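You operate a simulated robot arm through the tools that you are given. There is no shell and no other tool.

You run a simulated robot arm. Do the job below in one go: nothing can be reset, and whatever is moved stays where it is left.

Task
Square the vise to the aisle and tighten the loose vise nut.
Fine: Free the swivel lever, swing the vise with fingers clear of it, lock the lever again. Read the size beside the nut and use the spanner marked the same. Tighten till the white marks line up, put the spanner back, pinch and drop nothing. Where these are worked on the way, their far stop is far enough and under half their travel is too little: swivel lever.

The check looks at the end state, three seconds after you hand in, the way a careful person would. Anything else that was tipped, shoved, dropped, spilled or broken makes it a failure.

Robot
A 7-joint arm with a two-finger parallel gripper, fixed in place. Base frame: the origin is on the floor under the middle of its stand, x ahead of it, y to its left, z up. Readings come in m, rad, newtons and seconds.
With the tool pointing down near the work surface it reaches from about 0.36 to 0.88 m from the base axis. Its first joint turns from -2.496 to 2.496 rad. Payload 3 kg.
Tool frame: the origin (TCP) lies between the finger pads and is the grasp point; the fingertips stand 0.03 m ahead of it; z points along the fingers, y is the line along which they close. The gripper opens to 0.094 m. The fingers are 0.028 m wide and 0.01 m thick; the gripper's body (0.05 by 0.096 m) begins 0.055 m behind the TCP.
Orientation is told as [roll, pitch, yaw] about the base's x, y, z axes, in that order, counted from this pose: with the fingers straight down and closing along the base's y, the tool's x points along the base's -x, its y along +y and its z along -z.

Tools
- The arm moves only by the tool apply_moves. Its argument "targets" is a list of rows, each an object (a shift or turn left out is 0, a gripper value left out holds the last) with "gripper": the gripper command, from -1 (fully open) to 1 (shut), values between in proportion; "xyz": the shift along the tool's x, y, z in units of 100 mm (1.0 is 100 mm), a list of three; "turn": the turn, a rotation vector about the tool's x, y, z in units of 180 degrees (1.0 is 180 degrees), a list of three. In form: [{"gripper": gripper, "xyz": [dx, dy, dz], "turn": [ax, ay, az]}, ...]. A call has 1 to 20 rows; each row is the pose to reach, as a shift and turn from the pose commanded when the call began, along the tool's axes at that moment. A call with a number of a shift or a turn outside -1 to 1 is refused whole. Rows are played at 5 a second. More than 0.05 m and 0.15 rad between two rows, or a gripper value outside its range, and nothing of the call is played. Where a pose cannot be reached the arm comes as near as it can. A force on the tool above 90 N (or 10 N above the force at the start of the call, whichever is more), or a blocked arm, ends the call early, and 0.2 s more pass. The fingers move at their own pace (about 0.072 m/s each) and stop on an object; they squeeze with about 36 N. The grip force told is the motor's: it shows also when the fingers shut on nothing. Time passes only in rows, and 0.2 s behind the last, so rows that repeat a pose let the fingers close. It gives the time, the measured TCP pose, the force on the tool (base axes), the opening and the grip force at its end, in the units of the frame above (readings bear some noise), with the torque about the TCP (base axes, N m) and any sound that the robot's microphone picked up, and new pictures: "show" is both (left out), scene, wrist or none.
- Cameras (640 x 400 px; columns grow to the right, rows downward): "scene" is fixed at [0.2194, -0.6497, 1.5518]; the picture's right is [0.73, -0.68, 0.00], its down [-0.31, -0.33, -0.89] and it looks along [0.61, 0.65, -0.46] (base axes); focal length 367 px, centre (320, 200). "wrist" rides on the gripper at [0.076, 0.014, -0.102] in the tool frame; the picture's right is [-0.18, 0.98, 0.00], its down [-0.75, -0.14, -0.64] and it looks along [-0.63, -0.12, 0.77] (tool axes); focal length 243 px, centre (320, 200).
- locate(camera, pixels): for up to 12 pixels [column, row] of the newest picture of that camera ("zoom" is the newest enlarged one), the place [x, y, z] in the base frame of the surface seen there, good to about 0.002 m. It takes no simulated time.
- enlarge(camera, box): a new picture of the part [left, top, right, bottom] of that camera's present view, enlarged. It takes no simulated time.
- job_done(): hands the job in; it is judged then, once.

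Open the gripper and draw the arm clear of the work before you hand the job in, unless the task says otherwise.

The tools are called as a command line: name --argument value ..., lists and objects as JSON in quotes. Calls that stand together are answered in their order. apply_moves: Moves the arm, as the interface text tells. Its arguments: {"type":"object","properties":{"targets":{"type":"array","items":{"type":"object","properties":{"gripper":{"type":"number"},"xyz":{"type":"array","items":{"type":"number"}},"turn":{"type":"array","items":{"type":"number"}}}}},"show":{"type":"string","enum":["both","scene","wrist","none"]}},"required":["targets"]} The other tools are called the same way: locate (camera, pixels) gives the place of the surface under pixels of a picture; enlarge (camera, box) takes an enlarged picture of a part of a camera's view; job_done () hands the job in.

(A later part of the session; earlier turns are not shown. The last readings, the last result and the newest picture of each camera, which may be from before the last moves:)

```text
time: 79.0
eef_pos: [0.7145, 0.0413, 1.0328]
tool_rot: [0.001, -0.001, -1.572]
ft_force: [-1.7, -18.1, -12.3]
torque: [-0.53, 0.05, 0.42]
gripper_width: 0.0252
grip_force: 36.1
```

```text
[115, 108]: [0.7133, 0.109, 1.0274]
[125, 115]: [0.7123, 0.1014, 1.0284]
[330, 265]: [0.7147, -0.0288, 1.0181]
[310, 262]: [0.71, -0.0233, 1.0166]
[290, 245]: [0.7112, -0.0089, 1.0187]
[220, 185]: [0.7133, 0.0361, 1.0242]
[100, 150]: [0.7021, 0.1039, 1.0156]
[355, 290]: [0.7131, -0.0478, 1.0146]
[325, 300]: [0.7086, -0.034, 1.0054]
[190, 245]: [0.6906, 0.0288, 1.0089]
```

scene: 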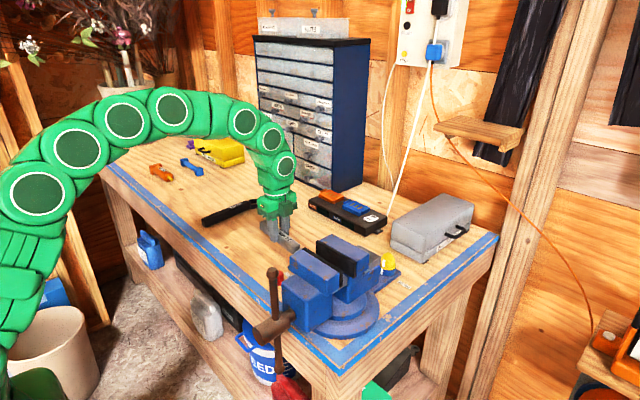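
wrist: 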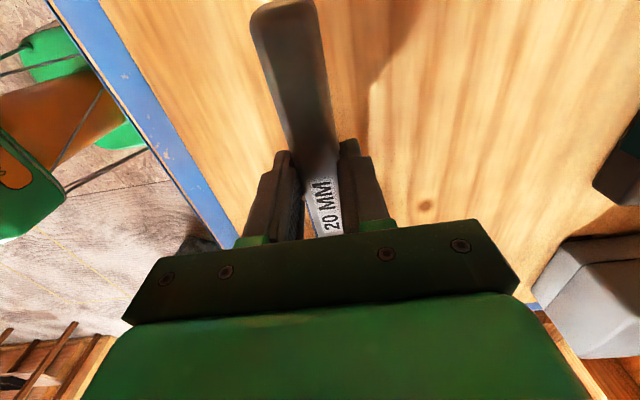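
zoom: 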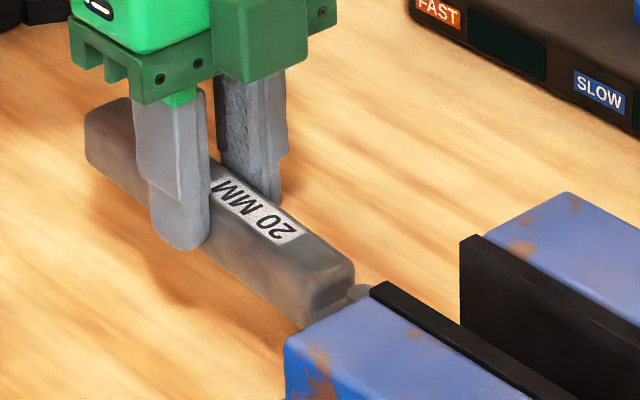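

The handle is tilted ~4° because the ring sticks: I'm pulling outward (+y) with ~18 N. I'll lower ~6 mm to level it, and ease inward 1 mm to relieve the jam.

apply_moves --targets '[{"gripper": 1, "xyz": [-0.005, 0, 0.02]}, {"gripper": 1, "xyz": [-0.01, 0, 0.04]}, {"gripper": 1, "xyz": [-0.01, 0, 0.06]}]' --show "scene"

enlarge --camera "scene" --box '[255, 205, 335, 265]'

locate --camera "zoom" --pixels '[[115, 112], [125, 120], [330, 265], [310, 262], [290, 245], [220, 188]]'

```text
time: 79.8
eef_pos: [0.7145, 0.0425, 1.0263]
tool_rot: [0.003, 0.002, -1.57]
ft_force: [1.0, 3.9, 10.1]
torque: [-1.1, -0.01, 0.3]
gripper_width: 0.0256
grip_force: 35.9
```

scene: 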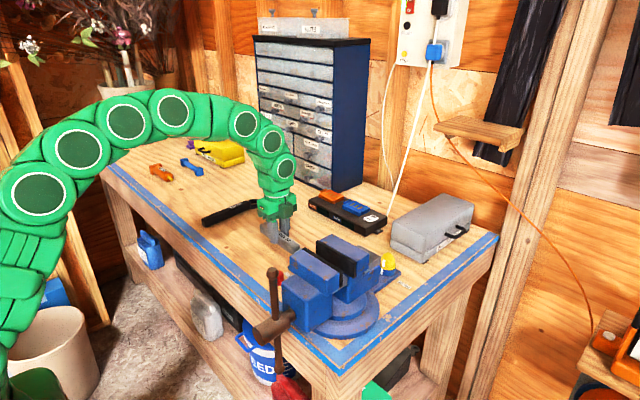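

```text
6.67 times, centred on (295, 235) of scene
```

zoom: 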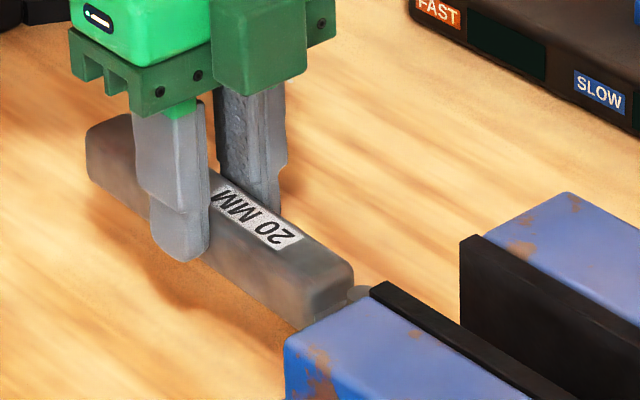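

```text
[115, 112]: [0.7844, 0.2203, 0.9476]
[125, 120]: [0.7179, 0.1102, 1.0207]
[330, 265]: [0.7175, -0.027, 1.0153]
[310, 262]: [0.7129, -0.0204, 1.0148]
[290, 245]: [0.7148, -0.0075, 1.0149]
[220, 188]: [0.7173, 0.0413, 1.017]
```

Still tilted ~2°. I'll lower another 2.5 mm to level it fully.

apply_moves --targets '[{"gripper": 1, "xyz": [0, 0, 0.012]}, {"gripper": 1, "xyz": [0, 0, 0.025]}, {"gripper": 1, "xyz": [0, 0, 0.025]}]' --show "scene"

enlarge --camera "scene" --box '[255, 205, 335, 265]'

locate --camera "zoom" --pixels '[[118, 125], [125, 125], [330, 268], [310, 266], [290, 248], [222, 192], [120, 120]]'

```text
time: 80.6
eef_pos: [0.7132, 0.0416, 1.0237]
tool_rot: [0.001, 0.0, -1.572]
ft_force: [3.2, 16.6, 7.2]
torque: [-0.3, -0.13, 0.44]
gripper_width: 0.0256
grip_force: 35.6
```

scene: 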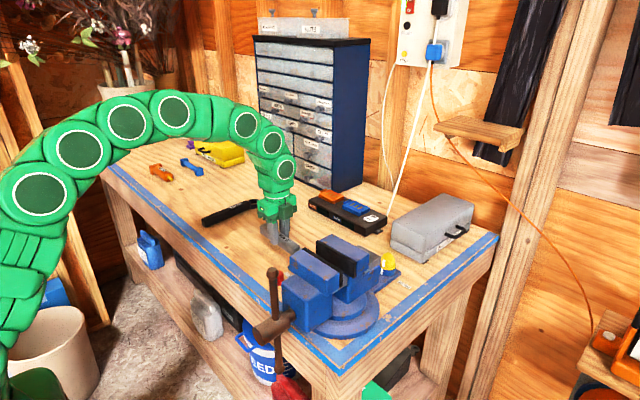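

```text
6.67 times, centred on (295, 235) of scene
```

zoom: 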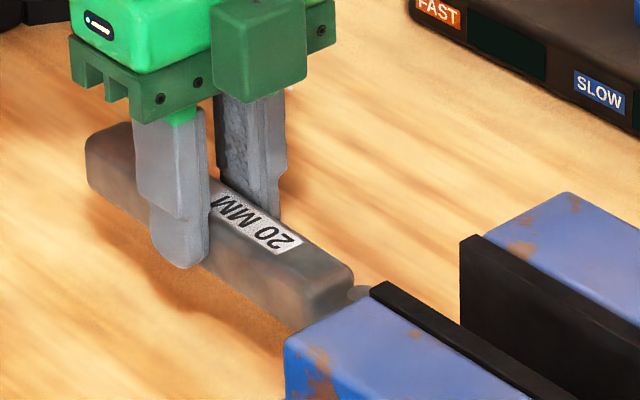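

```text
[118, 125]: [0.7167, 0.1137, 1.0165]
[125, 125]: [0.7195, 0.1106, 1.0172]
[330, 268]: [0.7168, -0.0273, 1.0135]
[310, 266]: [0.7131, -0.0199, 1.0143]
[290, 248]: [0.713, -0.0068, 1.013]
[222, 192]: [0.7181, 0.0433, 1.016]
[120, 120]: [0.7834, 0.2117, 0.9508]
```

Nearly level now. There's a 16 N inward push plus a small tightening torque holding the ring. I'll ease 1.2 mm outward and back off the twist by ~0.7°, then read.

apply_moves --targets '[{"gripper": 1, "xyz": [0.006, -0.005, 0], "turn": [0, 0, -0.002]}, {"gripper": 1, "xyz": [0.012, -0.011, 0], "turn": [0, 0, -0.004]}, {"gripper": 1, "xyz": [0.012, -0.011, 0], "turn": [0, 0, -0.004]}]' --show "none"

```text
time: 81.4
eef_pos: [0.7137, 0.0428, 1.0235]
tool_rot: [-0.003, -0.001, -1.559]
ft_force: [1.6, 13.0, -4.3]
torque: [0.63, 0.03, 0.19]
gripper_width: 0.0254
grip_force: 36.5
```

Torque is down; still 13 N radial. I'll ease another 1.2 mm outward and read again.

apply_moves --targets '[{"gripper": 1, "xyz": [0.006, 0, 0]}, {"gripper": 1, "xyz": [0.012, 0, 0]}, {"gripper": 1, "xyz": [0.012, 0, 0]}]' --show "none"

```text
time: 82.2
eef_pos: [0.7135, 0.0422, 1.0235]
tool_rot: [0.0, -0.001, -1.561]
ft_force: [2.0, -4.4, -5.2]
torque: [0.15, -0.09, 0.29]
gripper_width: 0.0252
grip_force: 35.9
```

Radial force is nearly zero (-4 N). Now lift 5 mm in 1 mm steps and check.

apply_moves --targets '[{"gripper": 1, "xyz": [-0.003, 0, -0.01]}, {"gripper": 1, "xyz": [-0.003, 0, -0.02]}, {"gripper": 1, "xyz": [-0.003, 0, -0.03]}, {"gripper": 1, "xyz": [-0.003, 0, -0.04]}, {"gripper": 1, "xyz": [-0.003, 0, -0.05]}]' --show "scene"

enlarge --camera "scene" --box '[255, 205, 335, 265]'

locate --camera "zoom" --pixels '[[115, 120], [125, 122], [330, 265], [310, 262], [290, 245], [222, 190], [320, 305]]'

```text
time: 83.4
eef_pos: [0.7137, 0.0428, 1.0285]
tool_rot: [-0.001, 0.001, -1.558]
ft_force: [2.1, -4.7, -3.3]
torque: [-0.03, -0.05, 0.11]
gripper_width: 0.0253
grip_force: 35.9
```

scene: 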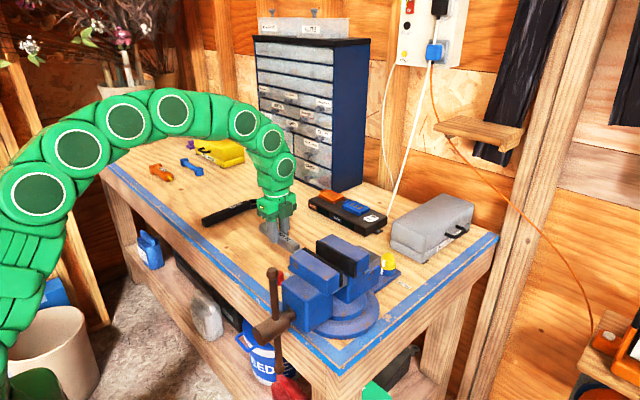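

```text
6.67 times, centred on (295, 235) of scene
```

zoom: 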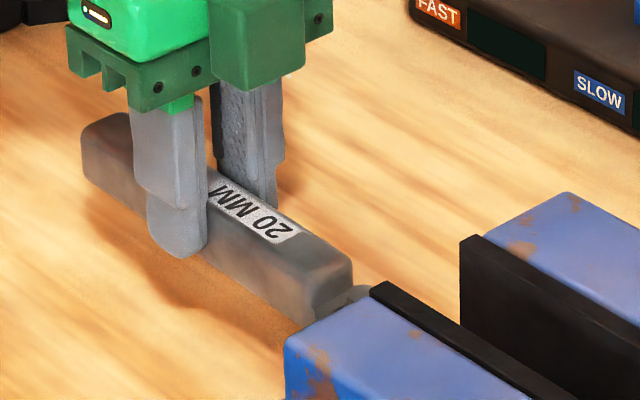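

```text
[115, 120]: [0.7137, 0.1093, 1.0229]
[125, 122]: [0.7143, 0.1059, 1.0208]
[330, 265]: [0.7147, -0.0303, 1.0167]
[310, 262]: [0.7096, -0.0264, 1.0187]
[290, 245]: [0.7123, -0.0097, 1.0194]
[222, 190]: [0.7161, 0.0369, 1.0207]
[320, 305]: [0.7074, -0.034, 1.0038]
```

The ring is sliding up freely now (forces ~4 N). I'll continue lifting in small steps.

apply_moves --targets '[{"gripper": 1, "xyz": [0, 0, -0.01]}, {"gripper": 1, "xyz": [0, 0, -0.02]}, {"gripper": 1, "xyz": [0, 0, -0.03]}, {"gripper": 1, "xyz": [0, 0, -0.04]}, {"gripper": 1, "xyz": [0, 0, -0.05]}, {"gripper": 1, "xyz": [0, 0, -0.06]}]' --show "none"

```text
time: 84.8
eef_pos: [0.7126, 0.0428, 1.0347]
tool_rot: [0.0, 0.0, -1.558]
ft_force: [6.6, -8.1, -5.6]
torque: [0.07, -0.21, 0.61]
gripper_width: 0.0253
grip_force: 36.1
```

Slight sideways load (6,-8) N. I'll shift 0.7 mm toward +x and -y while lifting further.

apply_moves --targets '[{"gripper": 1, "xyz": [-0.004, 0.004, 0]}, {"gripper": 1, "xyz": [-0.007, 0.008, -0.01]}, {"gripper": 1, "xyz": [-0.007, 0.008, -0.03]}, {"gripper": 1, "xyz": [-0.007, 0.008, -0.05]}, {"gripper": 1, "xyz": [-0.007, 0.008, -0.08]}]' --show "none"

```text
time: 86.0
eef_pos: [0.714, 0.043, 1.0433]
tool_rot: [0.001, 0.0, -1.558]
ft_force: [0.1, 0.2, -1.6]
torque: [0.03, 0.0, 0.0]
gripper_width: 0.0252
grip_force: 36.2
```

The spanner is free (only its own weight). I'll raise it to z≈1.09 clear of the nut.

apply_moves --targets '[{"gripper": 1, "xyz": [0, 0, -0.1]}, {"gripper": 1, "xyz": [0, 0, -0.2]}, {"gripper": 1, "xyz": [0, 0, -0.3]}, {"gripper": 1, "xyz": [0, 0, -0.4]}, {"gripper": 1, "xyz": [0, 0, -0.48]}]' --show "both"

enlarge --camera "scene" --box '[245, 190, 335, 260]'

```text
time: 87.2
eef_pos: [0.7154, 0.0408, 1.0907]
tool_rot: [0.002, 0.001, -1.56]
ft_force: [-0.5, 0.5, -1.3]
torque: [0.02, 0.0, 0.0]
gripper_width: 0.0249
grip_force: 35.7
```

scene: 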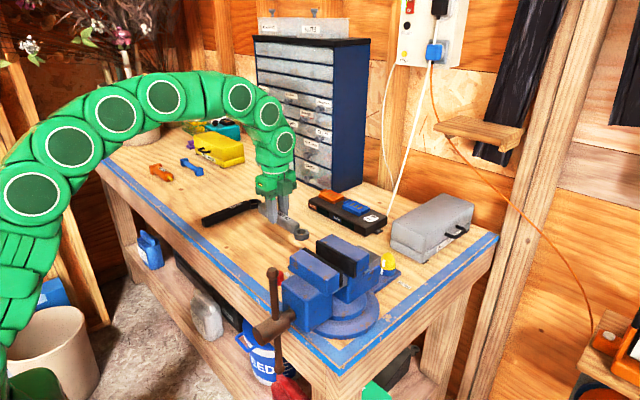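
wrist: 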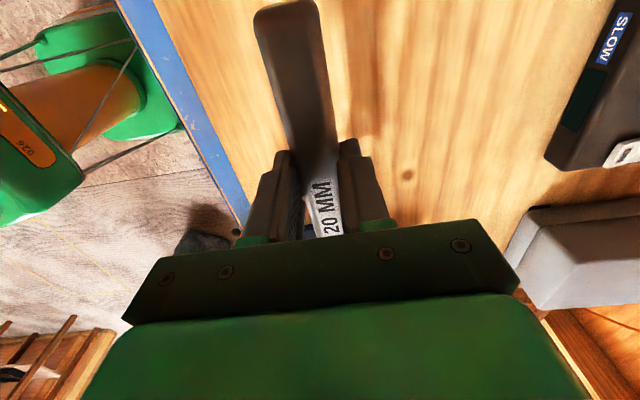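

```text
5.71 times, centred on (290, 225) of scene
```

zoom: 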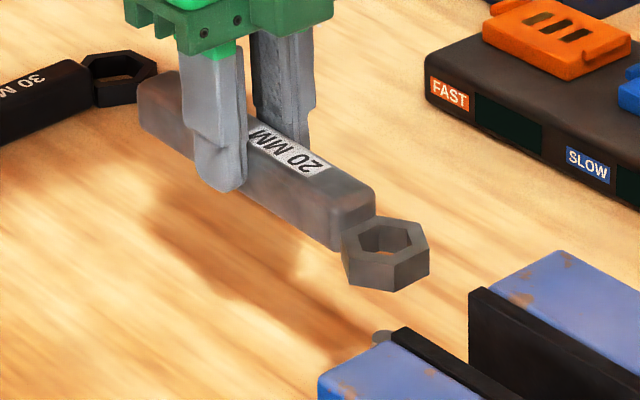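

Spanner is safely held, ring at (385,255). I'll swing it away (toward -x/+y, higher) turning to yaw about -6°, so the wrist camera can view the nut's marks from the aisle side.

apply_moves --targets '[{"gripper": 1, "xyz": [0.04, -0.06, -0.1], "turn": [0, 0, -0.035]}, {"gripper": 1, "xyz": [0.08, -0.14, -0.2], "turn": [0, 0, -0.075]}, {"gripper": 1, "xyz": [0.12, -0.22, -0.3], "turn": [0, 0, -0.115]}, {"gripper": 1, "xyz": [0.16, -0.31, -0.4], "turn": [0, 0, -0.155]}, {"gripper": 1, "xyz": [0.2, -0.4, -0.5], "turn": [0, 0, -0.195]}, {"gripper": 1, "xyz": [0.24, -0.49, -0.55], "turn": [0, 0, -0.235]}, {"gripper": 1, "xyz": [0.28, -0.58, -0.6], "turn": [0, 0, -0.275]}, {"gripper": 1, "xyz": [0.32, -0.67, -0.6], "turn": [0, 0, -0.315]}, {"gripper": 1, "xyz": [0.36, -0.76, -0.6], "turn": [0, 0, -0.355]}, {"gripper": 1, "xyz": [0.4, -0.85, -0.6], "turn": [0, 0, -0.395]}, {"gripper": 1, "xyz": [0.43, -0.93, -0.6], "turn": [0, 0, -0.43]}, {"gripper": 1, "xyz": [0.45, -1.0, -0.6], "turn": [0, 0, -0.463]}]' --show "both"

```text
time: 89.8
eef_pos: [0.6129, 0.0843, 1.151]
tool_rot: [0.002, -0.001, -0.102]
ft_force: [-0.3, 0.0, -1.6]
torque: [0.04, 0.04, 0.0]
gripper_width: 0.0252
grip_force: 36.1
```

scene: 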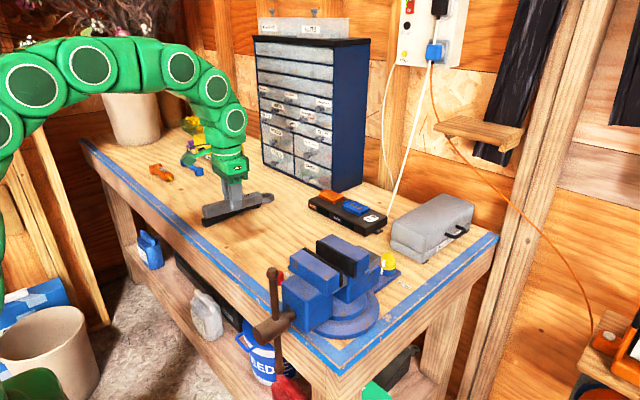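
wrist: 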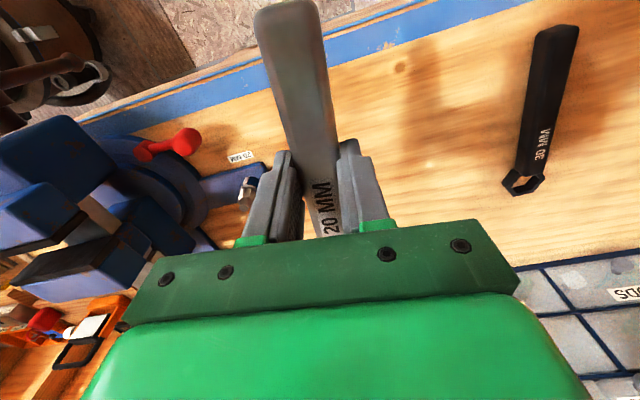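

The nut shows at (247,190), just left of the fingers. I'll enlarge it to read the marks.

enlarge --camera "wrist" --box '[222, 165, 282, 215]'

```text
8.00 times, centred on (252, 190) of wrist
```

zoom: 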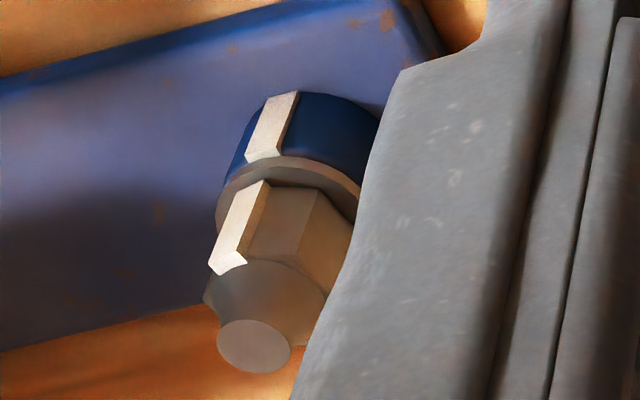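

The boss's and nut's marks look nearly in line, but the nut mark may lag by some degrees. I'll get a view squarely from the aisle side (yaw +45°) with the spanner still in hand.

apply_moves --targets '[{"gripper": 1, "xyz": [0.03, -0.1, 0], "turn": [0, 0, -0.03]}, {"gripper": 1, "xyz": [0.07, -0.23, 0], "turn": [0, 0, -0.066]}, {"gripper": 1, "xyz": [0.11, -0.37, 0.05], "turn": [0, 0, -0.102]}, {"gripper": 1, "xyz": [0.15, -0.51, 0.1], "turn": [0, 0, -0.138]}, {"gripper": 1, "xyz": [0.19, -0.65, 0.15], "turn": [0, 0, -0.174]}, {"gripper": 1, "xyz": [0.23, -0.79, 0.2], "turn": [0, 0, -0.21]}, {"gripper": 1, "xyz": [0.26, -0.92, 0.2], "turn": [0, 0, -0.246]}, {"gripper": 1, "xyz": [0.28, -1.0, 0.2], "turn": [0, 0, -0.282]}]' --show "both"

```text
time: 91.6
eef_pos: [0.5766, -0.0099, 1.1318]
tool_rot: [0.001, 0.0, 0.78]
ft_force: [-0.3, 0.8, -0.7]
torque: [0.01, 0.0, -0.02]
gripper_width: 0.0253
grip_force: 35.7
```

scene: 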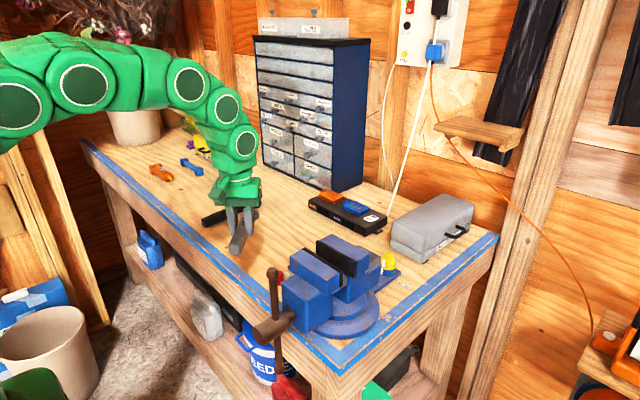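
wrist: 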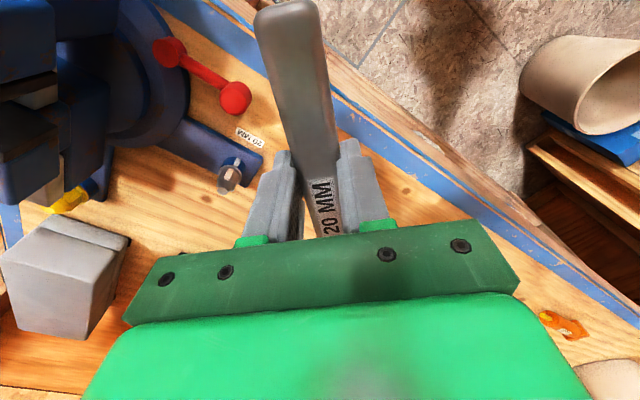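

enlarge --camera "wrist" --box '[205, 145, 261, 200]'

```text
7.27 times, centred on (233, 172) of wrist
```

zoom: 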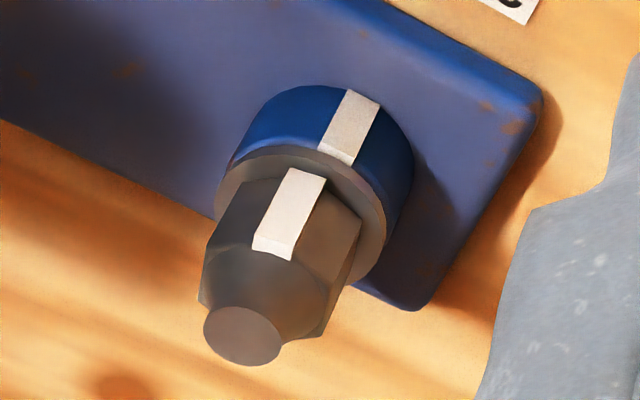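

From the aisle side it's clear: the boss mark (352,126) and nut mark (289,212) are about 12° apart, the nut still lagging because of play in the ring. I'll measure the spanner's present position in the grip before re-seating it.

enlarge --camera "scene" --box '[220, 195, 280, 265]'

```text
5.71 times, centred on (250, 230) of scene
```

zoom: 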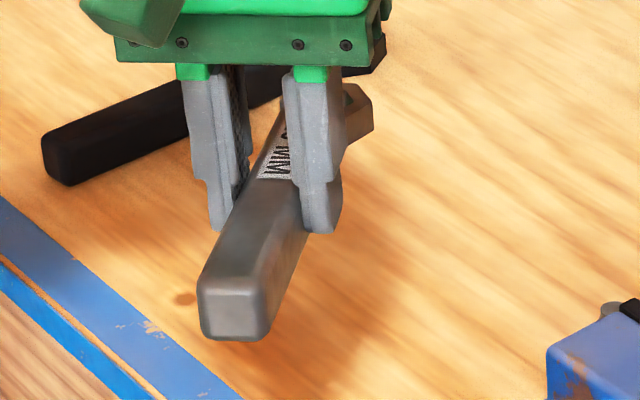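

The spanner is still well held. I'll bring it back high above the nut with yaw about -80° (matching the nut's present flats), then measure the ring again.

apply_moves --targets '[{"gripper": 1, "xyz": [-0.06, -0.02, 0], "turn": [0, 0, 0.035]}, {"gripper": 1, "xyz": [-0.12, -0.03, 0], "turn": [0, 0, 0.08]}, {"gripper": 1, "xyz": [-0.18, -0.05, 0], "turn": [0, 0, 0.125]}, {"gripper": 1, "xyz": [-0.25, -0.07, 0], "turn": [0, 0, 0.17]}, {"gripper": 1, "xyz": [-0.32, -0.08, 0], "turn": [0, 0, 0.215]}, {"gripper": 1, "xyz": [-0.39, -0.1, 0], "turn": [0, 0, 0.26]}, {"gripper": 1, "xyz": [-0.46, -0.12, 0], "turn": [0, 0, 0.305]}, {"gripper": 1, "xyz": [-0.53, -0.14, 0], "turn": [0, 0, 0.35]}, {"gripper": 1, "xyz": [-0.6, -0.16, 0], "turn": [0, 0, 0.395]}, {"gripper": 1, "xyz": [-0.67, -0.17, 0], "turn": [0, 0, 0.44]}, {"gripper": 1, "xyz": [-0.74, -0.19, 0], "turn": [0, 0, 0.485]}, {"gripper": 1, "xyz": [-0.81, -0.21, 0], "turn": [0, 0, 0.53]}, {"gripper": 1, "xyz": [-0.88, -0.23, 0], "turn": [0, 0, 0.575]}, {"gripper": 1, "xyz": [-0.94, -0.25, 0], "turn": [0, 0, 0.62]}, {"gripper": 1, "xyz": [-1, -0.26, 0], "turn": [0, 0, 0.66]}, {"gripper": 1, "xyz": [-1, -0.26, 0], "turn": [0, 0, 0.693]}]' --show "both"

```text
time: 95.0
eef_pos: [0.6648, 0.041, 1.1307]
tool_rot: [0.0, 0.001, -1.399]
ft_force: [0.1, 0.4, -0.9]
torque: [0.05, -0.01, -0.01]
gripper_width: 0.0252
grip_force: 36.0
```

scene: 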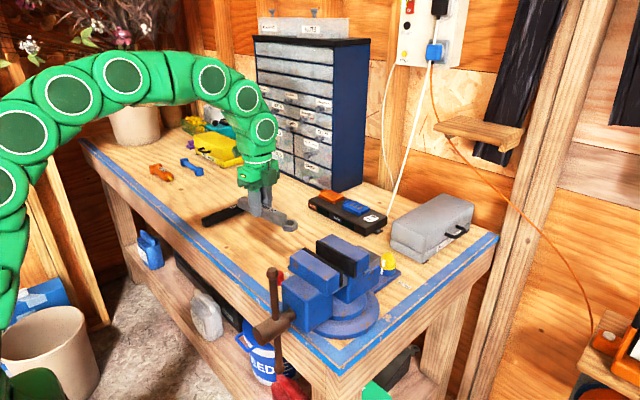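
wrist: 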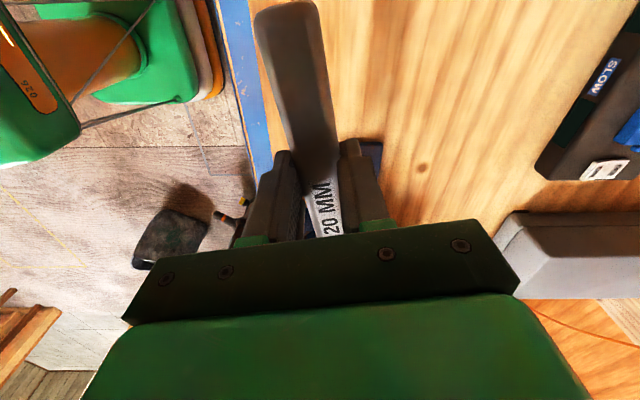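

I'll move over the nut and down to z≈1.08, then measure the ring corners in the scene view.

apply_moves --targets '[{"gripper": 1, "xyz": [-0.03, 0.1, 0.1]}, {"gripper": 1, "xyz": [-0.06, 0.22, 0.25]}, {"gripper": 1, "xyz": [-0.083, 0.331, 0.4]}, {"gripper": 1, "xyz": [-0.083, 0.331, 0.5]}, {"gripper": 1, "xyz": [-0.083, 0.331, 0.5]}]' --show "scene"

enlarge --camera "scene" --box '[275, 215, 325, 255]'

```text
time: 96.2
eef_pos: [0.6978, 0.0395, 1.0797]
tool_rot: [-0.002, -0.002, -1.396]
ft_force: [0.5, 0.2, -1.4]
torque: [-0.03, -0.01, 0.0]
gripper_width: 0.0253
grip_force: 36.1
```

scene: 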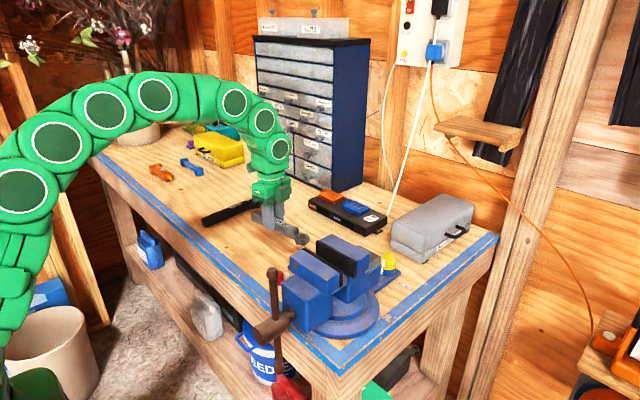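

```text
10.00 times, centred on (300, 235) of scene
```

zoom: 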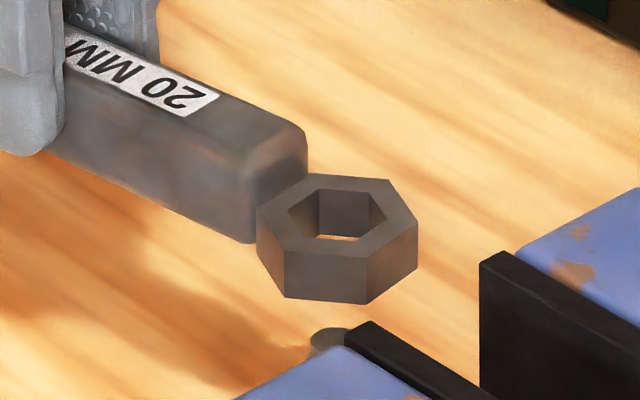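

locate --camera "zoom" --pixels '[[315, 178], [387, 182], [414, 220], [366, 254], [286, 248], [260, 210], [325, 251], [350, 180], [400, 200], [392, 238]]'

locate --camera "zoom" --pixels '[[335, 335], [325, 340], [345, 332], [320, 345], [250, 150], [280, 130], [200, 130]]'

```text
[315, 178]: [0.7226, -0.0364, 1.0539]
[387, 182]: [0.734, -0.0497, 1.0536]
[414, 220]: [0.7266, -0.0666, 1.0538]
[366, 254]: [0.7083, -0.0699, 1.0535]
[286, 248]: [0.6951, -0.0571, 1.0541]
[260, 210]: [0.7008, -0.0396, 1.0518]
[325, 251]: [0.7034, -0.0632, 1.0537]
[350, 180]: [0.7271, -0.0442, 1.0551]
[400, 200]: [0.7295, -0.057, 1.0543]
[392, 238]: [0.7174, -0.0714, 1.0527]
```

```text
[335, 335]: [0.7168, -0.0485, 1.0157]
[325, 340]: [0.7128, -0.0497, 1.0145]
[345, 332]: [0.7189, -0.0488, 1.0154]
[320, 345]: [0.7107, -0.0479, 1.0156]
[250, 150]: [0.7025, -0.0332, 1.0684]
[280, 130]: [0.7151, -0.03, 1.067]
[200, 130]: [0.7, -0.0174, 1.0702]
```

The ring centre is (0.7146,-0.0532), 2.4 mm from the nut axis (0.7144,-0.0508), and its flats match the nut's. I'll shift and descend 2.9 cm first.

apply_moves --targets '[{"gripper": 1, "xyz": [0.022, 0.002, 0.0]}, {"gripper": 1, "xyz": [0.022, 0.002, 0.07]}, {"gripper": 1, "xyz": [0.022, 0.002, 0.14]}, {"gripper": 1, "xyz": [0.022, 0.002, 0.2]}, {"gripper": 1, "xyz": [0.022, 0.002, 0.26]}, {"gripper": 1, "xyz": [0.022, 0.002, 0.29]}]' --show "none"

apply_moves --targets '[{"gripper": 1, "xyz": [0, 0, 0.01]}, {"gripper": 1, "xyz": [0, 0, 0.02]}, {"gripper": 1, "xyz": [0, 0, 0.03]}, {"gripper": 1, "xyz": [0, 0, 0.04]}, {"gripper": 1, "xyz": [0, 0, 0.05]}]' --show "scene"

enlarge --camera "scene" --box '[265, 215, 325, 265]'

```text
time: 97.6
eef_pos: [0.698, 0.0409, 1.0516]
tool_rot: [-0.003, -0.001, -1.397]
ft_force: [-0.1, 1.4, -1.5]
torque: [0.02, -0.02, -0.01]
gripper_width: 0.0253
grip_force: 36.3
```

```text
time: 98.8
eef_pos: [0.6979, 0.0412, 1.0457]
tool_rot: [-0.001, 0.0, -1.396]
ft_force: [-0.4, 0.2, -1.4]
torque: [0.0, -0.01, 0.0]
gripper_width: 0.0254
grip_force: 36.2
```

scene: 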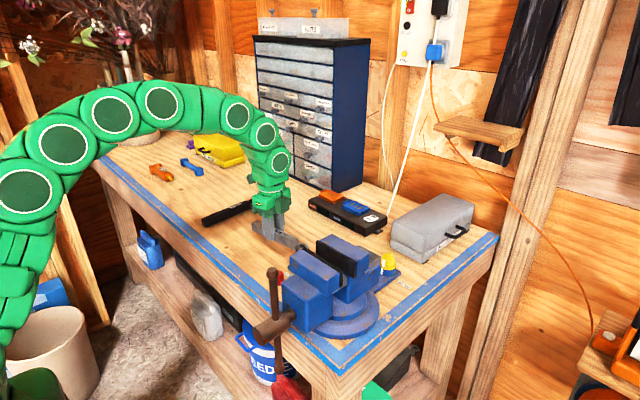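

```text
8.00 times, centred on (295, 240) of scene
```

zoom: 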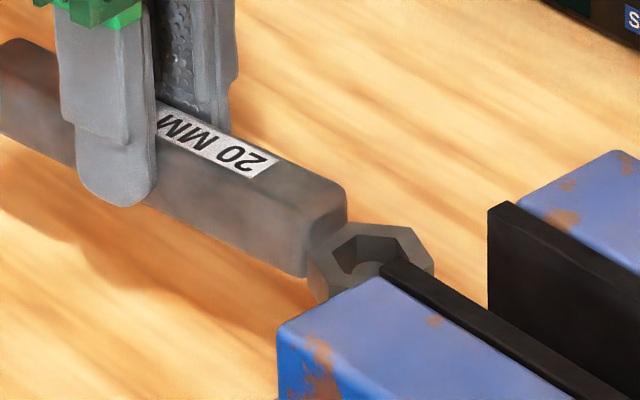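

The dome is centred in the hole and there's no contact. I'll continue down 7 mm in small steps.

apply_moves --targets '[{"gripper": 1, "xyz": [0, 0, 0.01]}, {"gripper": 1, "xyz": [0, 0, 0.02]}, {"gripper": 1, "xyz": [0, 0, 0.03]}, {"gripper": 1, "xyz": [0, 0, 0.04]}, {"gripper": 1, "xyz": [0, 0, 0.05]}, {"gripper": 1, "xyz": [0, 0, 0.06]}, {"gripper": 1, "xyz": [0, 0, 0.07]}]' --show "none"

```text
time: 100.4
eef_pos: [0.6978, 0.0424, 1.0394]
tool_rot: [0.0, -0.001, -1.395]
ft_force: [-0.1, 0.2, -1.0]
torque: [0.01, -0.03, 0.04]
gripper_width: 0.025
grip_force: 36.2
```

Still free. Another 7 mm down in small steps.

apply_moves --targets '[{"gripper": 1, "xyz": [0, 0, 0.01]}, {"gripper": 1, "xyz": [0, 0, 0.02]}, {"gripper": 1, "xyz": [0, 0, 0.03]}, {"gripper": 1, "xyz": [0, 0, 0.04]}, {"gripper": 1, "xyz": [0, 0, 0.05]}, {"gripper": 1, "xyz": [0, 0, 0.06]}, {"gripper": 1, "xyz": [0, 0, 0.07]}]' --show "none"

```text
time: 102.0
eef_pos: [0.6996, 0.0408, 1.0325]
tool_rot: [0.0, 0.0, -1.397]
ft_force: [-0.2, -0.2, -0.8]
torque: [0.03, -0.03, -0.01]
gripper_width: 0.0251
grip_force: 35.9
```

Fully free and nearly seated (z 1.0325). I'll lower 3 mm more, then turn clockwise 10° to take up the play.

apply_moves --targets '[{"gripper": 1, "xyz": [0, 0, 0.01]}, {"gripper": 1, "xyz": [0, 0, 0.02]}, {"gripper": 1, "xyz": [0, 0, 0.03]}, {"gripper": 1, "xyz": [-0.001, 0.041, 0.03], "turn": [0, 0, 0.0139]}, {"gripper": 1, "xyz": [-0.004, 0.082, 0.03], "turn": [0, 0, 0.0278]}, {"gripper": 1, "xyz": [-0.008, 0.123, 0.03], "turn": [0, 0, 0.0417]}, {"gripper": 1, "xyz": [-0.014, 0.164, 0.03], "turn": [0, 0, 0.0556]}]' --show "none"

```text
time: 103.6
eef_pos: [0.7138, 0.0429, 1.0291]
tool_rot: [0.0, 0.0, -1.572]
ft_force: [-2.1, -4.2, -0.4]
torque: [-0.25, 0.1, -0.02]
gripper_width: 0.0253
grip_force: 35.7
```

No torque yet at -90°. I'll turn another 6° and read.

apply_moves --targets '[{"gripper": 1, "xyz": [0, 0.033, 0], "turn": [0, 0, 0.0111]}, {"gripper": 1, "xyz": [-0.003, 0.066, 0], "turn": [0, 0, 0.0222]}, {"gripper": 1, "xyz": [-0.005, 0.098, 0], "turn": [0, 0, 0.0333]}]' --show "none"

```text
time: 104.4
eef_pos: [0.7246, 0.0428, 1.0293]
tool_rot: [-0.001, 0.001, -1.674]
ft_force: [-3.6, -6.8, -0.1]
torque: [-0.54, 0.16, 0.05]
gripper_width: 0.0251
grip_force: 35.8
```

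A reaction torque of ~0.3 N·m now shows the nut is being driven. I'll turn the last ~6.5°, easing 0.5 mm inward.

apply_moves --targets '[{"gripper": 1, "xyz": [-0.005, 0.036, 0], "turn": [0, 0, 0.0122]}, {"gripper": 1, "xyz": [-0.008, 0.072, 0], "turn": [0, 0, 0.0244]}, {"gripper": 1, "xyz": [-0.011, 0.107, 0], "turn": [0, 0, 0.0364]}, {"gripper": 1, "xyz": [-0.011, 0.107, 0], "turn": [0, 0, 0.0364]}]' --show "none"

```text
time: 105.4
eef_pos: [0.7351, 0.0403, 1.0301]
tool_rot: [0.0, 0.0, -1.792]
ft_force: [-8.7, -4.6, -14.4]
torque: [0.82, 0.04, -0.26]
gripper_width: 0.0253
grip_force: 35.9
```

Now at yaw -102.7°, torque ~0.45 N·m. I'll unload: turn back 2° (within the play), lower 1 mm, and read before lifting.

apply_moves --targets '[{"gripper": 1, "xyz": [0, -0.016, 0.005], "turn": [0, 0, -0.0056]}, {"gripper": 1, "xyz": [0, -0.033, 0.01], "turn": [0, 0, -0.0111]}, {"gripper": 1, "xyz": [0, -0.033, 0.01], "turn": [0, 0, -0.0111]}]' --show "none"

```text
time: 106.2
eef_pos: [0.7322, 0.0422, 1.0288]
tool_rot: [-0.001, 0.001, -1.755]
ft_force: [-4.1, -3.0, 3.4]
torque: [-0.74, 0.26, -0.03]
gripper_width: 0.0253
grip_force: 35.8
```

Nearly unloaded. I'll turn back 1.5° more and lift 5 mm gently.

apply_moves --targets '[{"gripper": 1, "xyz": [0, -0.025, 0], "turn": [0, 0, -0.0083]}, {"gripper": 1, "xyz": [0, -0.03, 0], "turn": [0, 0, -0.0083]}, {"gripper": 1, "xyz": [0, -0.03, -0.01], "turn": [0, 0, -0.0083]}, {"gripper": 1, "xyz": [0, -0.03, -0.02], "turn": [0, 0, -0.0083]}, {"gripper": 1, "xyz": [0, -0.03, -0.03], "turn": [0, 0, -0.0083]}]' --show "none"

```text
time: 107.4
eef_pos: [0.7292, 0.0419, 1.0312]
tool_rot: [-0.003, -0.001, -1.729]
ft_force: [0.0, 2.4, -14.9]
torque: [1.09, -0.18, 0.14]
gripper_width: 0.0254
grip_force: 35.8
```

The ring is still gripped slightly (15 N pull). I'll go back down 3 mm, turn back 3° more, and read.

apply_moves --targets '[{"gripper": 1, "xyz": [0, -0.016, 0.015], "turn": [0, 0, -0.0056]}, {"gripper": 1, "xyz": [0, -0.033, 0.025], "turn": [0, 0, -0.0111]}, {"gripper": 1, "xyz": [0, -0.049, 0.025], "turn": [0, 0, -0.0167]}, {"gripper": 1, "xyz": [0, -0.049, 0.025], "turn": [0, 0, -0.0167]}]' --show "none"

```text
time: 108.4
eef_pos: [0.7258, 0.0435, 1.03]
tool_rot: [-0.001, 0.0, -1.675]
ft_force: [-1.6, 4.0, 1.6]
torque: [-0.09, 0.13, -0.23]
gripper_width: 0.0255
grip_force: 35.7
```

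Torque is zero and side forces small. Now lift 5 mm.

apply_moves --targets '[{"gripper": 1, "xyz": [0.003, 0, -0.01]}, {"gripper": 1, "xyz": [0.003, 0, -0.02]}, {"gripper": 1, "xyz": [0.003, 0, -0.03]}, {"gripper": 1, "xyz": [0.003, 0, -0.04]}, {"gripper": 1, "xyz": [0.003, 0, -0.05]}]' --show "none"

```text
time: 109.6
eef_pos: [0.7253, 0.042, 1.0344]
tool_rot: [0.0, 0.0, -1.678]
ft_force: [5.1, 1.6, -3.1]
torque: [0.22, -0.15, 0.44]
gripper_width: 0.0253
grip_force: 35.9
```

It's coming off (3 N). I'll shift 0.4 mm to +x and lift 10 mm more.

apply_moves --targets '[{"gripper": 1, "xyz": [0, 0.005, -0.01]}, {"gripper": 1, "xyz": [0, 0.005, -0.02]}, {"gripper": 1, "xyz": [0, 0.005, -0.03]}, {"gripper": 1, "xyz": [0, 0.005, -0.045]}, {"gripper": 1, "xyz": [0, 0.005, -0.06]}, {"gripper": 1, "xyz": [0, 0.005, -0.08]}, {"gripper": 1, "xyz": [0, 0.005, -0.1]}]' --show "none"

```text
time: 111.2
eef_pos: [0.725, 0.0419, 1.0438]
tool_rot: [0.0, 0.0, -1.675]
ft_force: [-0.2, 0.1, -1.7]
torque: [0.03, 0.04, 0.01]
gripper_width: 0.0252
grip_force: 36.4
```

Free again. I'll raise it and swing back to the aisle-side viewing pose (yaw +45°) to check the marks.

apply_moves --targets '[{"gripper": 1, "xyz": [0, 0, -0.2]}, {"gripper": 1, "xyz": [0, 0, -0.5]}, {"gripper": 1, "xyz": [0, 0, -0.8]}, {"gripper": 1, "xyz": [-0.03, -0.06, -0.85], "turn": [0, 0, -0.04]}, {"gripper": 1, "xyz": [-0.07, -0.12, -0.85], "turn": [0, 0, -0.085]}, {"gripper": 1, "xyz": [-0.11, -0.18, -0.85], "turn": [0, 0, -0.13]}, {"gripper": 1, "xyz": [-0.15, -0.24, -0.85], "turn": [0, 0, -0.175]}, {"gripper": 1, "xyz": [-0.19, -0.3, -0.85], "turn": [0, 0, -0.22]}, {"gripper": 1, "xyz": [-0.23, -0.36, -0.85], "turn": [0, 0, -0.265]}, {"gripper": 1, "xyz": [-0.27, -0.42, -0.85], "turn": [0, 0, -0.31]}, {"gripper": 1, "xyz": [-0.31, -0.48, -0.85], "turn": [0, 0, -0.355]}, {"gripper": 1, "xyz": [-0.35, -0.54, -0.85], "turn": [0, 0, -0.4]}, {"gripper": 1, "xyz": [-0.39, -0.6, -0.85], "turn": [0, 0, -0.445]}, {"gripper": 1, "xyz": [-0.43, -0.67, -0.85], "turn": [0, 0, -0.49]}, {"gripper": 1, "xyz": [-0.47, -0.74, -0.85], "turn": [0, 0, -0.535]}, {"gripper": 1, "xyz": [-0.51, -0.8, -0.85], "turn": [0, 0, -0.58]}, {"gripper": 1, "xyz": [-0.55, -0.86, -0.85], "turn": [0, 0, -0.625]}, {"gripper": 1, "xyz": [-0.6, -0.92, -0.85], "turn": [0, 0, -0.67]}, {"gripper": 1, "xyz": [-0.65, -0.97, -0.85], "turn": [0, 0, -0.715]}, {"gripper": 1, "xyz": [-0.67, -1.0, -0.85], "turn": [0, 0, -0.76]}]' --show "none"

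```text
time: 115.4
eef_pos: [0.6186, -0.0138, 1.13]
tool_rot: [-0.001, 0.0, 0.714]
ft_force: [-0.8, 0.6, -1.4]
torque: [-0.03, -0.01, 0.01]
gripper_width: 0.025
grip_force: 35.7
```

I'll step back 4 cm into the same viewing spot as before.

apply_moves --targets '[{"gripper": 1, "xyz": [0.15, 0.15, 0], "turn": [0, 0, -0.01]}, {"gripper": 1, "xyz": [0.29, 0.305, 0], "turn": [0, 0, -0.021]}, {"gripper": 1, "xyz": [0.29, 0.305, 0], "turn": [0, 0, -0.021]}]' --show "wrist"

enlarge --camera "wrist" --box '[205, 145, 261, 200]'

```text
time: 116.2
eef_pos: [0.5766, -0.0097, 1.1294]
tool_rot: [-0.001, -0.001, 0.778]
ft_force: [-0.5, -0.7, 0.0]
torque: [0.01, -0.03, -0.01]
gripper_width: 0.0251
grip_force: 36.3
```

wrist: 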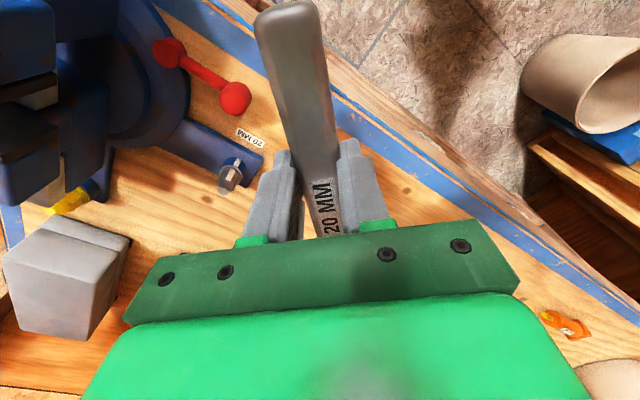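

```text
7.27 times, centred on (233, 172) of wrist
```

zoom: 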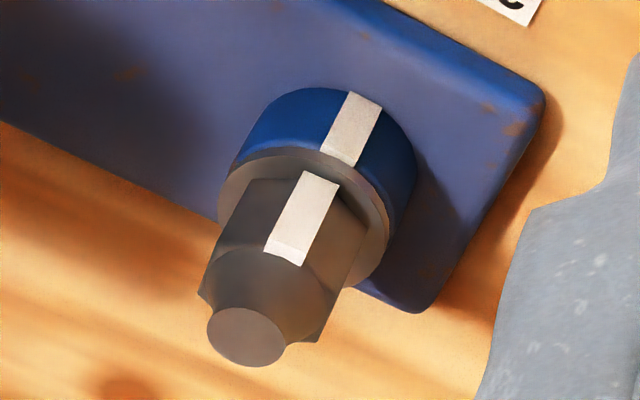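

The marks now look almost in line: boss mark (354,127), nut mark (302,215). I'll zoom tighter to judge the remaining offset.

enlarge --camera "wrist" --box '[218, 156, 248, 194]'

```text
10.53 times, centred on (233, 175) of wrist
```

zoom: 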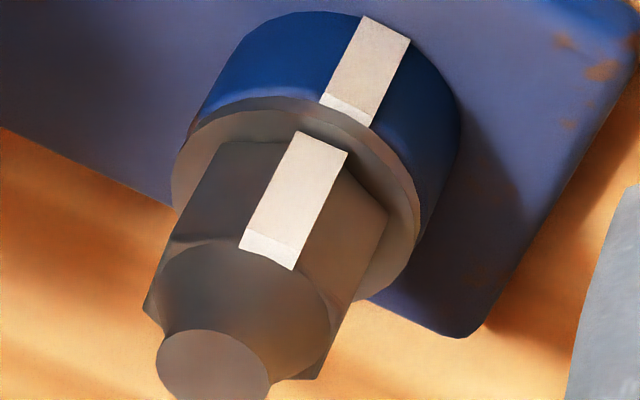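

By careful reading the nut's mark still lags by about 3°. The last re-seat went smoothly, so I'll make one more small correction: back over the nut at yaw -90°.

apply_moves --targets '[{"gripper": 1, "xyz": [-0.06, -0.02, 0], "turn": [0, 0, 0.035]}, {"gripper": 1, "xyz": [-0.12, -0.05, 0], "turn": [0, 0, 0.08]}, {"gripper": 1, "xyz": [-0.18, -0.08, 0], "turn": [0, 0, 0.125]}, {"gripper": 1, "xyz": [-0.24, -0.11, 0], "turn": [0, 0, 0.17]}, {"gripper": 1, "xyz": [-0.3, -0.14, 0], "turn": [0, 0, 0.215]}, {"gripper": 1, "xyz": [-0.36, -0.17, 0], "turn": [0, 0, 0.26]}, {"gripper": 1, "xyz": [-0.42, -0.2, 0], "turn": [0, 0, 0.305]}, {"gripper": 1, "xyz": [-0.48, -0.23, 0], "turn": [0, 0, 0.35]}, {"gripper": 1, "xyz": [-0.54, -0.26, 0], "turn": [0, 0, 0.395]}, {"gripper": 1, "xyz": [-0.6, -0.29, 0], "turn": [0, 0, 0.44]}, {"gripper": 1, "xyz": [-0.66, -0.32, 0], "turn": [0, 0, 0.485]}, {"gripper": 1, "xyz": [-0.72, -0.35, 0], "turn": [0, 0, 0.53]}, {"gripper": 1, "xyz": [-0.78, -0.38, 0], "turn": [0, 0, 0.575]}, {"gripper": 1, "xyz": [-0.84, -0.4, 0], "turn": [0, 0, 0.62]}, {"gripper": 1, "xyz": [-0.9, -0.42, 0], "turn": [0, 0, 0.665]}, {"gripper": 1, "xyz": [-0.96, -0.44, 0], "turn": [0, 0, 0.71]}, {"gripper": 1, "xyz": [-1, -0.45, 0], "turn": [0, 0, 0.748]}]' --show "none"

```text
time: 119.8
eef_pos: [0.6785, 0.0284, 1.1292]
tool_rot: [0.0, -0.001, -1.577]
ft_force: [0.6, -0.6, -1.8]
torque: [0.0, -0.01, 0.01]
gripper_width: 0.0252
grip_force: 35.7
```

I'll move over the nut and down to z≈1.08, then check the ring's centre.

apply_moves --targets '[{"gripper": 1, "xyz": [0.05, 0.12, 0.12]}, {"gripper": 1, "xyz": [0.1, 0.24, 0.24]}, {"gripper": 1, "xyz": [0.141, 0.36, 0.36]}, {"gripper": 1, "xyz": [0.141, 0.36, 0.49]}, {"gripper": 1, "xyz": [0.141, 0.36, 0.49]}]' --show "scene"

enlarge --camera "scene" --box '[275, 215, 325, 255]'

```text
time: 121.0
eef_pos: [0.7161, 0.0437, 1.0792]
tool_rot: [0.0, -0.001, -1.572]
ft_force: [0.1, -0.3, -1.3]
torque: [0.03, 0.01, -0.01]
gripper_width: 0.0253
grip_force: 36.2
```

scene: 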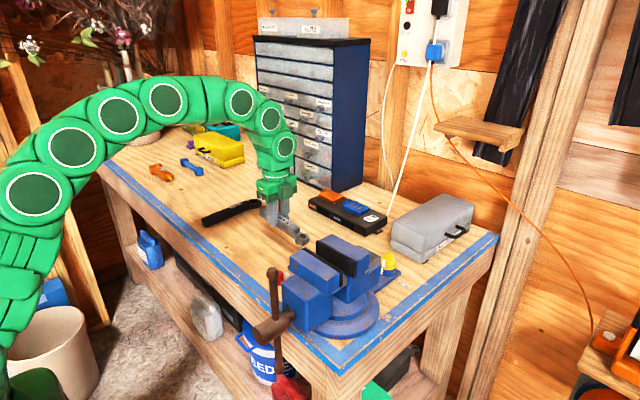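

```text
10.00 times, centred on (300, 235) of scene
```

zoom: 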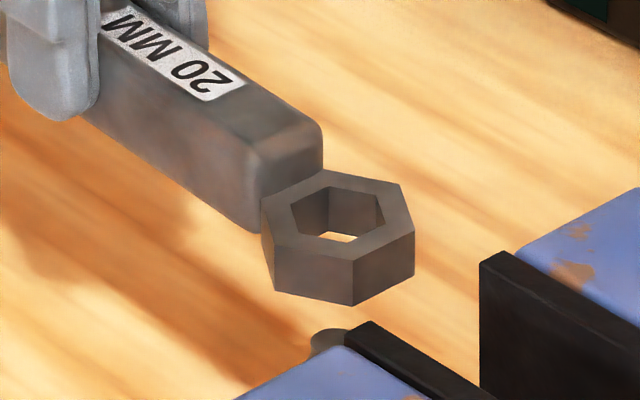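

locate --camera "zoom" --pixels '[[328, 173], [398, 186], [411, 227], [352, 256], [277, 244], [265, 202], [315, 252], [365, 180], [405, 207], [382, 243]]'

```text
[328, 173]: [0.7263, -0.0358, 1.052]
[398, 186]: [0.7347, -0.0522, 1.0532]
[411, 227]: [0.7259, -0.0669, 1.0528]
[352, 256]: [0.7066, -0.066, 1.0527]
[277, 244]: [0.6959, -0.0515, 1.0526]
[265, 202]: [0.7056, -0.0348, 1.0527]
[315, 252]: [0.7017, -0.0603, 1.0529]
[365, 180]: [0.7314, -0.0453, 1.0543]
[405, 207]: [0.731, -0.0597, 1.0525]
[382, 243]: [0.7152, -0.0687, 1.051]
```

The ring centre is (0.716,-0.0512), 1.3 mm to +x of the nut axis. I'll shift that and descend, first quickly to just above, then gently.

apply_moves --targets '[{"gripper": 1, "xyz": [0, -0.012, 0.0]}, {"gripper": 1, "xyz": [0, -0.012, 0.07]}, {"gripper": 1, "xyz": [0, -0.012, 0.14]}, {"gripper": 1, "xyz": [0, -0.012, 0.2]}, {"gripper": 1, "xyz": [0, -0.012, 0.25]}, {"gripper": 1, "xyz": [0, -0.012, 0.29]}, {"gripper": 1, "xyz": [0, -0.012, 0.32]}]' --show "none"

apply_moves --targets '[{"gripper": 1, "xyz": [0, 0, 0.01]}, {"gripper": 1, "xyz": [0, 0, 0.02]}, {"gripper": 1, "xyz": [0, 0, 0.03]}, {"gripper": 1, "xyz": [0, 0, 0.04]}, {"gripper": 1, "xyz": [0, 0, 0.05]}, {"gripper": 1, "xyz": [0, 0, 0.06]}]' --show "none"

```text
time: 122.6
eef_pos: [0.7151, 0.0424, 1.0466]
tool_rot: [0.002, 0.0, -1.572]
ft_force: [0.9, -0.1, -1.1]
torque: [-0.01, 0.01, -0.01]
gripper_width: 0.025
grip_force: 36.1
```

```text
time: 124.0
eef_pos: [0.7131, 0.0418, 1.0416]
tool_rot: [0.001, 0.001, -1.573]
ft_force: [0.5, 0.2, -1.4]
torque: [0.0, 0.02, 0.07]
gripper_width: 0.025
grip_force: 36.0
```

No contact so far (z 1.042). I'll continue down another 11 mm in 1.2 mm steps.

apply_moves --targets '[{"gripper": 1, "xyz": [0, 0, 0.012]}, {"gripper": 1, "xyz": [0, 0, 0.024]}, {"gripper": 1, "xyz": [0, 0, 0.036]}, {"gripper": 1, "xyz": [0, 0, 0.048]}, {"gripper": 1, "xyz": [0, 0, 0.06]}]' --show "none"

apply_moves --targets '[{"gripper": 1, "xyz": [0, 0, 0.012]}, {"gripper": 1, "xyz": [0, 0, 0.024]}, {"gripper": 1, "xyz": [0, 0, 0.036]}, {"gripper": 1, "xyz": [0, 0, 0.048]}]' --show "none"

```text
time: 125.2
eef_pos: [0.7134, 0.0438, 1.0371]
tool_rot: [0.0, 0.002, -1.571]
ft_force: [5.6, 2.8, 1.7]
torque: [-0.12, -0.26, 0.57]
gripper_width: 0.0253
grip_force: 35.9
```

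```text
time: 126.2
eef_pos: [0.7141, 0.0435, 1.0319]
tool_rot: [-0.001, -0.002, -1.572]
ft_force: [2.5, 1.7, -1.5]
torque: [-0.02, -0.09, 0.29]
gripper_width: 0.0251
grip_force: 36.6
```

Seated with small forces. Now I turn clockwise 16° in total to yaw -106°, slowly.

apply_moves --targets '[{"gripper": 1, "xyz": [-0.001, 0.045, 0.005], "turn": [0, 0, 0.0153]}, {"gripper": 1, "xyz": [-0.004, 0.09, 0.01], "turn": [0, 0, 0.0306]}, {"gripper": 1, "xyz": [-0.01, 0.135, 0.01], "turn": [0, 0, 0.0458]}, {"gripper": 1, "xyz": [-0.017, 0.18, 0.01], "turn": [0, 0, 0.0611]}]' --show "none"

apply_moves --targets '[{"gripper": 1, "xyz": [0, 0.02, 0], "turn": [0, 0, 0.007]}, {"gripper": 1, "xyz": [-0.001, 0.041, 0], "turn": [0, 0, 0.0139]}, {"gripper": 1, "xyz": [-0.002, 0.062, 0], "turn": [0, 0, 0.0208]}, {"gripper": 1, "xyz": [-0.004, 0.082, 0], "turn": [0, 0, 0.0278]}, {"gripper": 1, "xyz": [-0.004, 0.082, 0], "turn": [0, 0, 0.0278]}]' --show "none"

```text
time: 127.2
eef_pos: [0.733, 0.0422, 1.0302]
tool_rot: [-0.002, 0.0, -1.765]
ft_force: [0.6, 13.9, -8.5]
torque: [0.81, -0.15, 0.29]
gripper_width: 0.0253
grip_force: 35.9
```

```text
time: 128.4
eef_pos: [0.7399, 0.0388, 1.0307]
tool_rot: [0.002, 0.001, -1.853]
ft_force: [3.5, 11.8, -6.4]
torque: [0.43, -0.16, 0.49]
gripper_width: 0.0253
grip_force: 35.7
```

Yaw is -106° with ~0.5 N·m reaction, so the nut was driven further. Now I unload by turning back 7° (within the play), easing 1 mm outward.

apply_moves --targets '[{"gripper": 1, "xyz": [0.005, -0.033, 0.005], "turn": [0, 0, -0.0111]}, {"gripper": 1, "xyz": [0.007, -0.066, 0.005], "turn": [0, 0, -0.0222]}, {"gripper": 1, "xyz": [0.008, -0.098, 0.005], "turn": [0, 0, -0.0333]}, {"gripper": 1, "xyz": [0.003, -0.115, 0.005], "turn": [0, 0, -0.0389]}, {"gripper": 1, "xyz": [0.003, -0.115, 0.005], "turn": [0, 0, -0.0389]}]' --show "none"

```text
time: 129.6
eef_pos: [0.7285, 0.042, 1.0288]
tool_rot: [-0.003, -0.002, -1.729]
ft_force: [5.2, -1.7, -3.2]
torque: [0.19, -0.22, 0.52]
gripper_width: 0.0256
grip_force: 35.9
```

Torque is zero; only 5 N sideways. I'll shift 0.5 mm to +x and lift 5 mm.

apply_moves --targets '[{"gripper": 1, "xyz": [0, 0.006, 0]}, {"gripper": 1, "xyz": [0, 0.006, -0.01]}, {"gripper": 1, "xyz": [0, 0.006, -0.02]}, {"gripper": 1, "xyz": [0, 0.006, -0.03]}, {"gripper": 1, "xyz": [0, 0.006, -0.04]}, {"gripper": 1, "xyz": [0, 0.006, -0.05]}]' --show "none"

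```text
time: 131.0
eef_pos: [0.7298, 0.0428, 1.0356]
tool_rot: [-0.001, 0.0, -1.729]
ft_force: [-1.9, -7.6, -3.3]
torque: [0.06, 0.0, 0.0]
gripper_width: 0.0251
grip_force: 35.9
```

It slides up easily. I'll ease 0.6 mm inward and lift 11 mm more.

apply_moves --targets '[{"gripper": 1, "xyz": [-0.006, 0, -0.01]}, {"gripper": 1, "xyz": [-0.006, 0, -0.02]}, {"gripper": 1, "xyz": [-0.006, 0, -0.03]}, {"gripper": 1, "xyz": [-0.006, 0, -0.045]}, {"gripper": 1, "xyz": [-0.006, 0, -0.06]}, {"gripper": 1, "xyz": [-0.006, 0, -0.08]}, {"gripper": 1, "xyz": [-0.006, 0, -0.11]}]' --show "none"

```text
time: 132.6
eef_pos: [0.7305, 0.0412, 1.0465]
tool_rot: [0.001, 0.0, -1.73]
ft_force: [-1.0, -0.6, -0.8]
torque: [0.02, 0.02, -0.03]
gripper_width: 0.0251
grip_force: 36.4
```

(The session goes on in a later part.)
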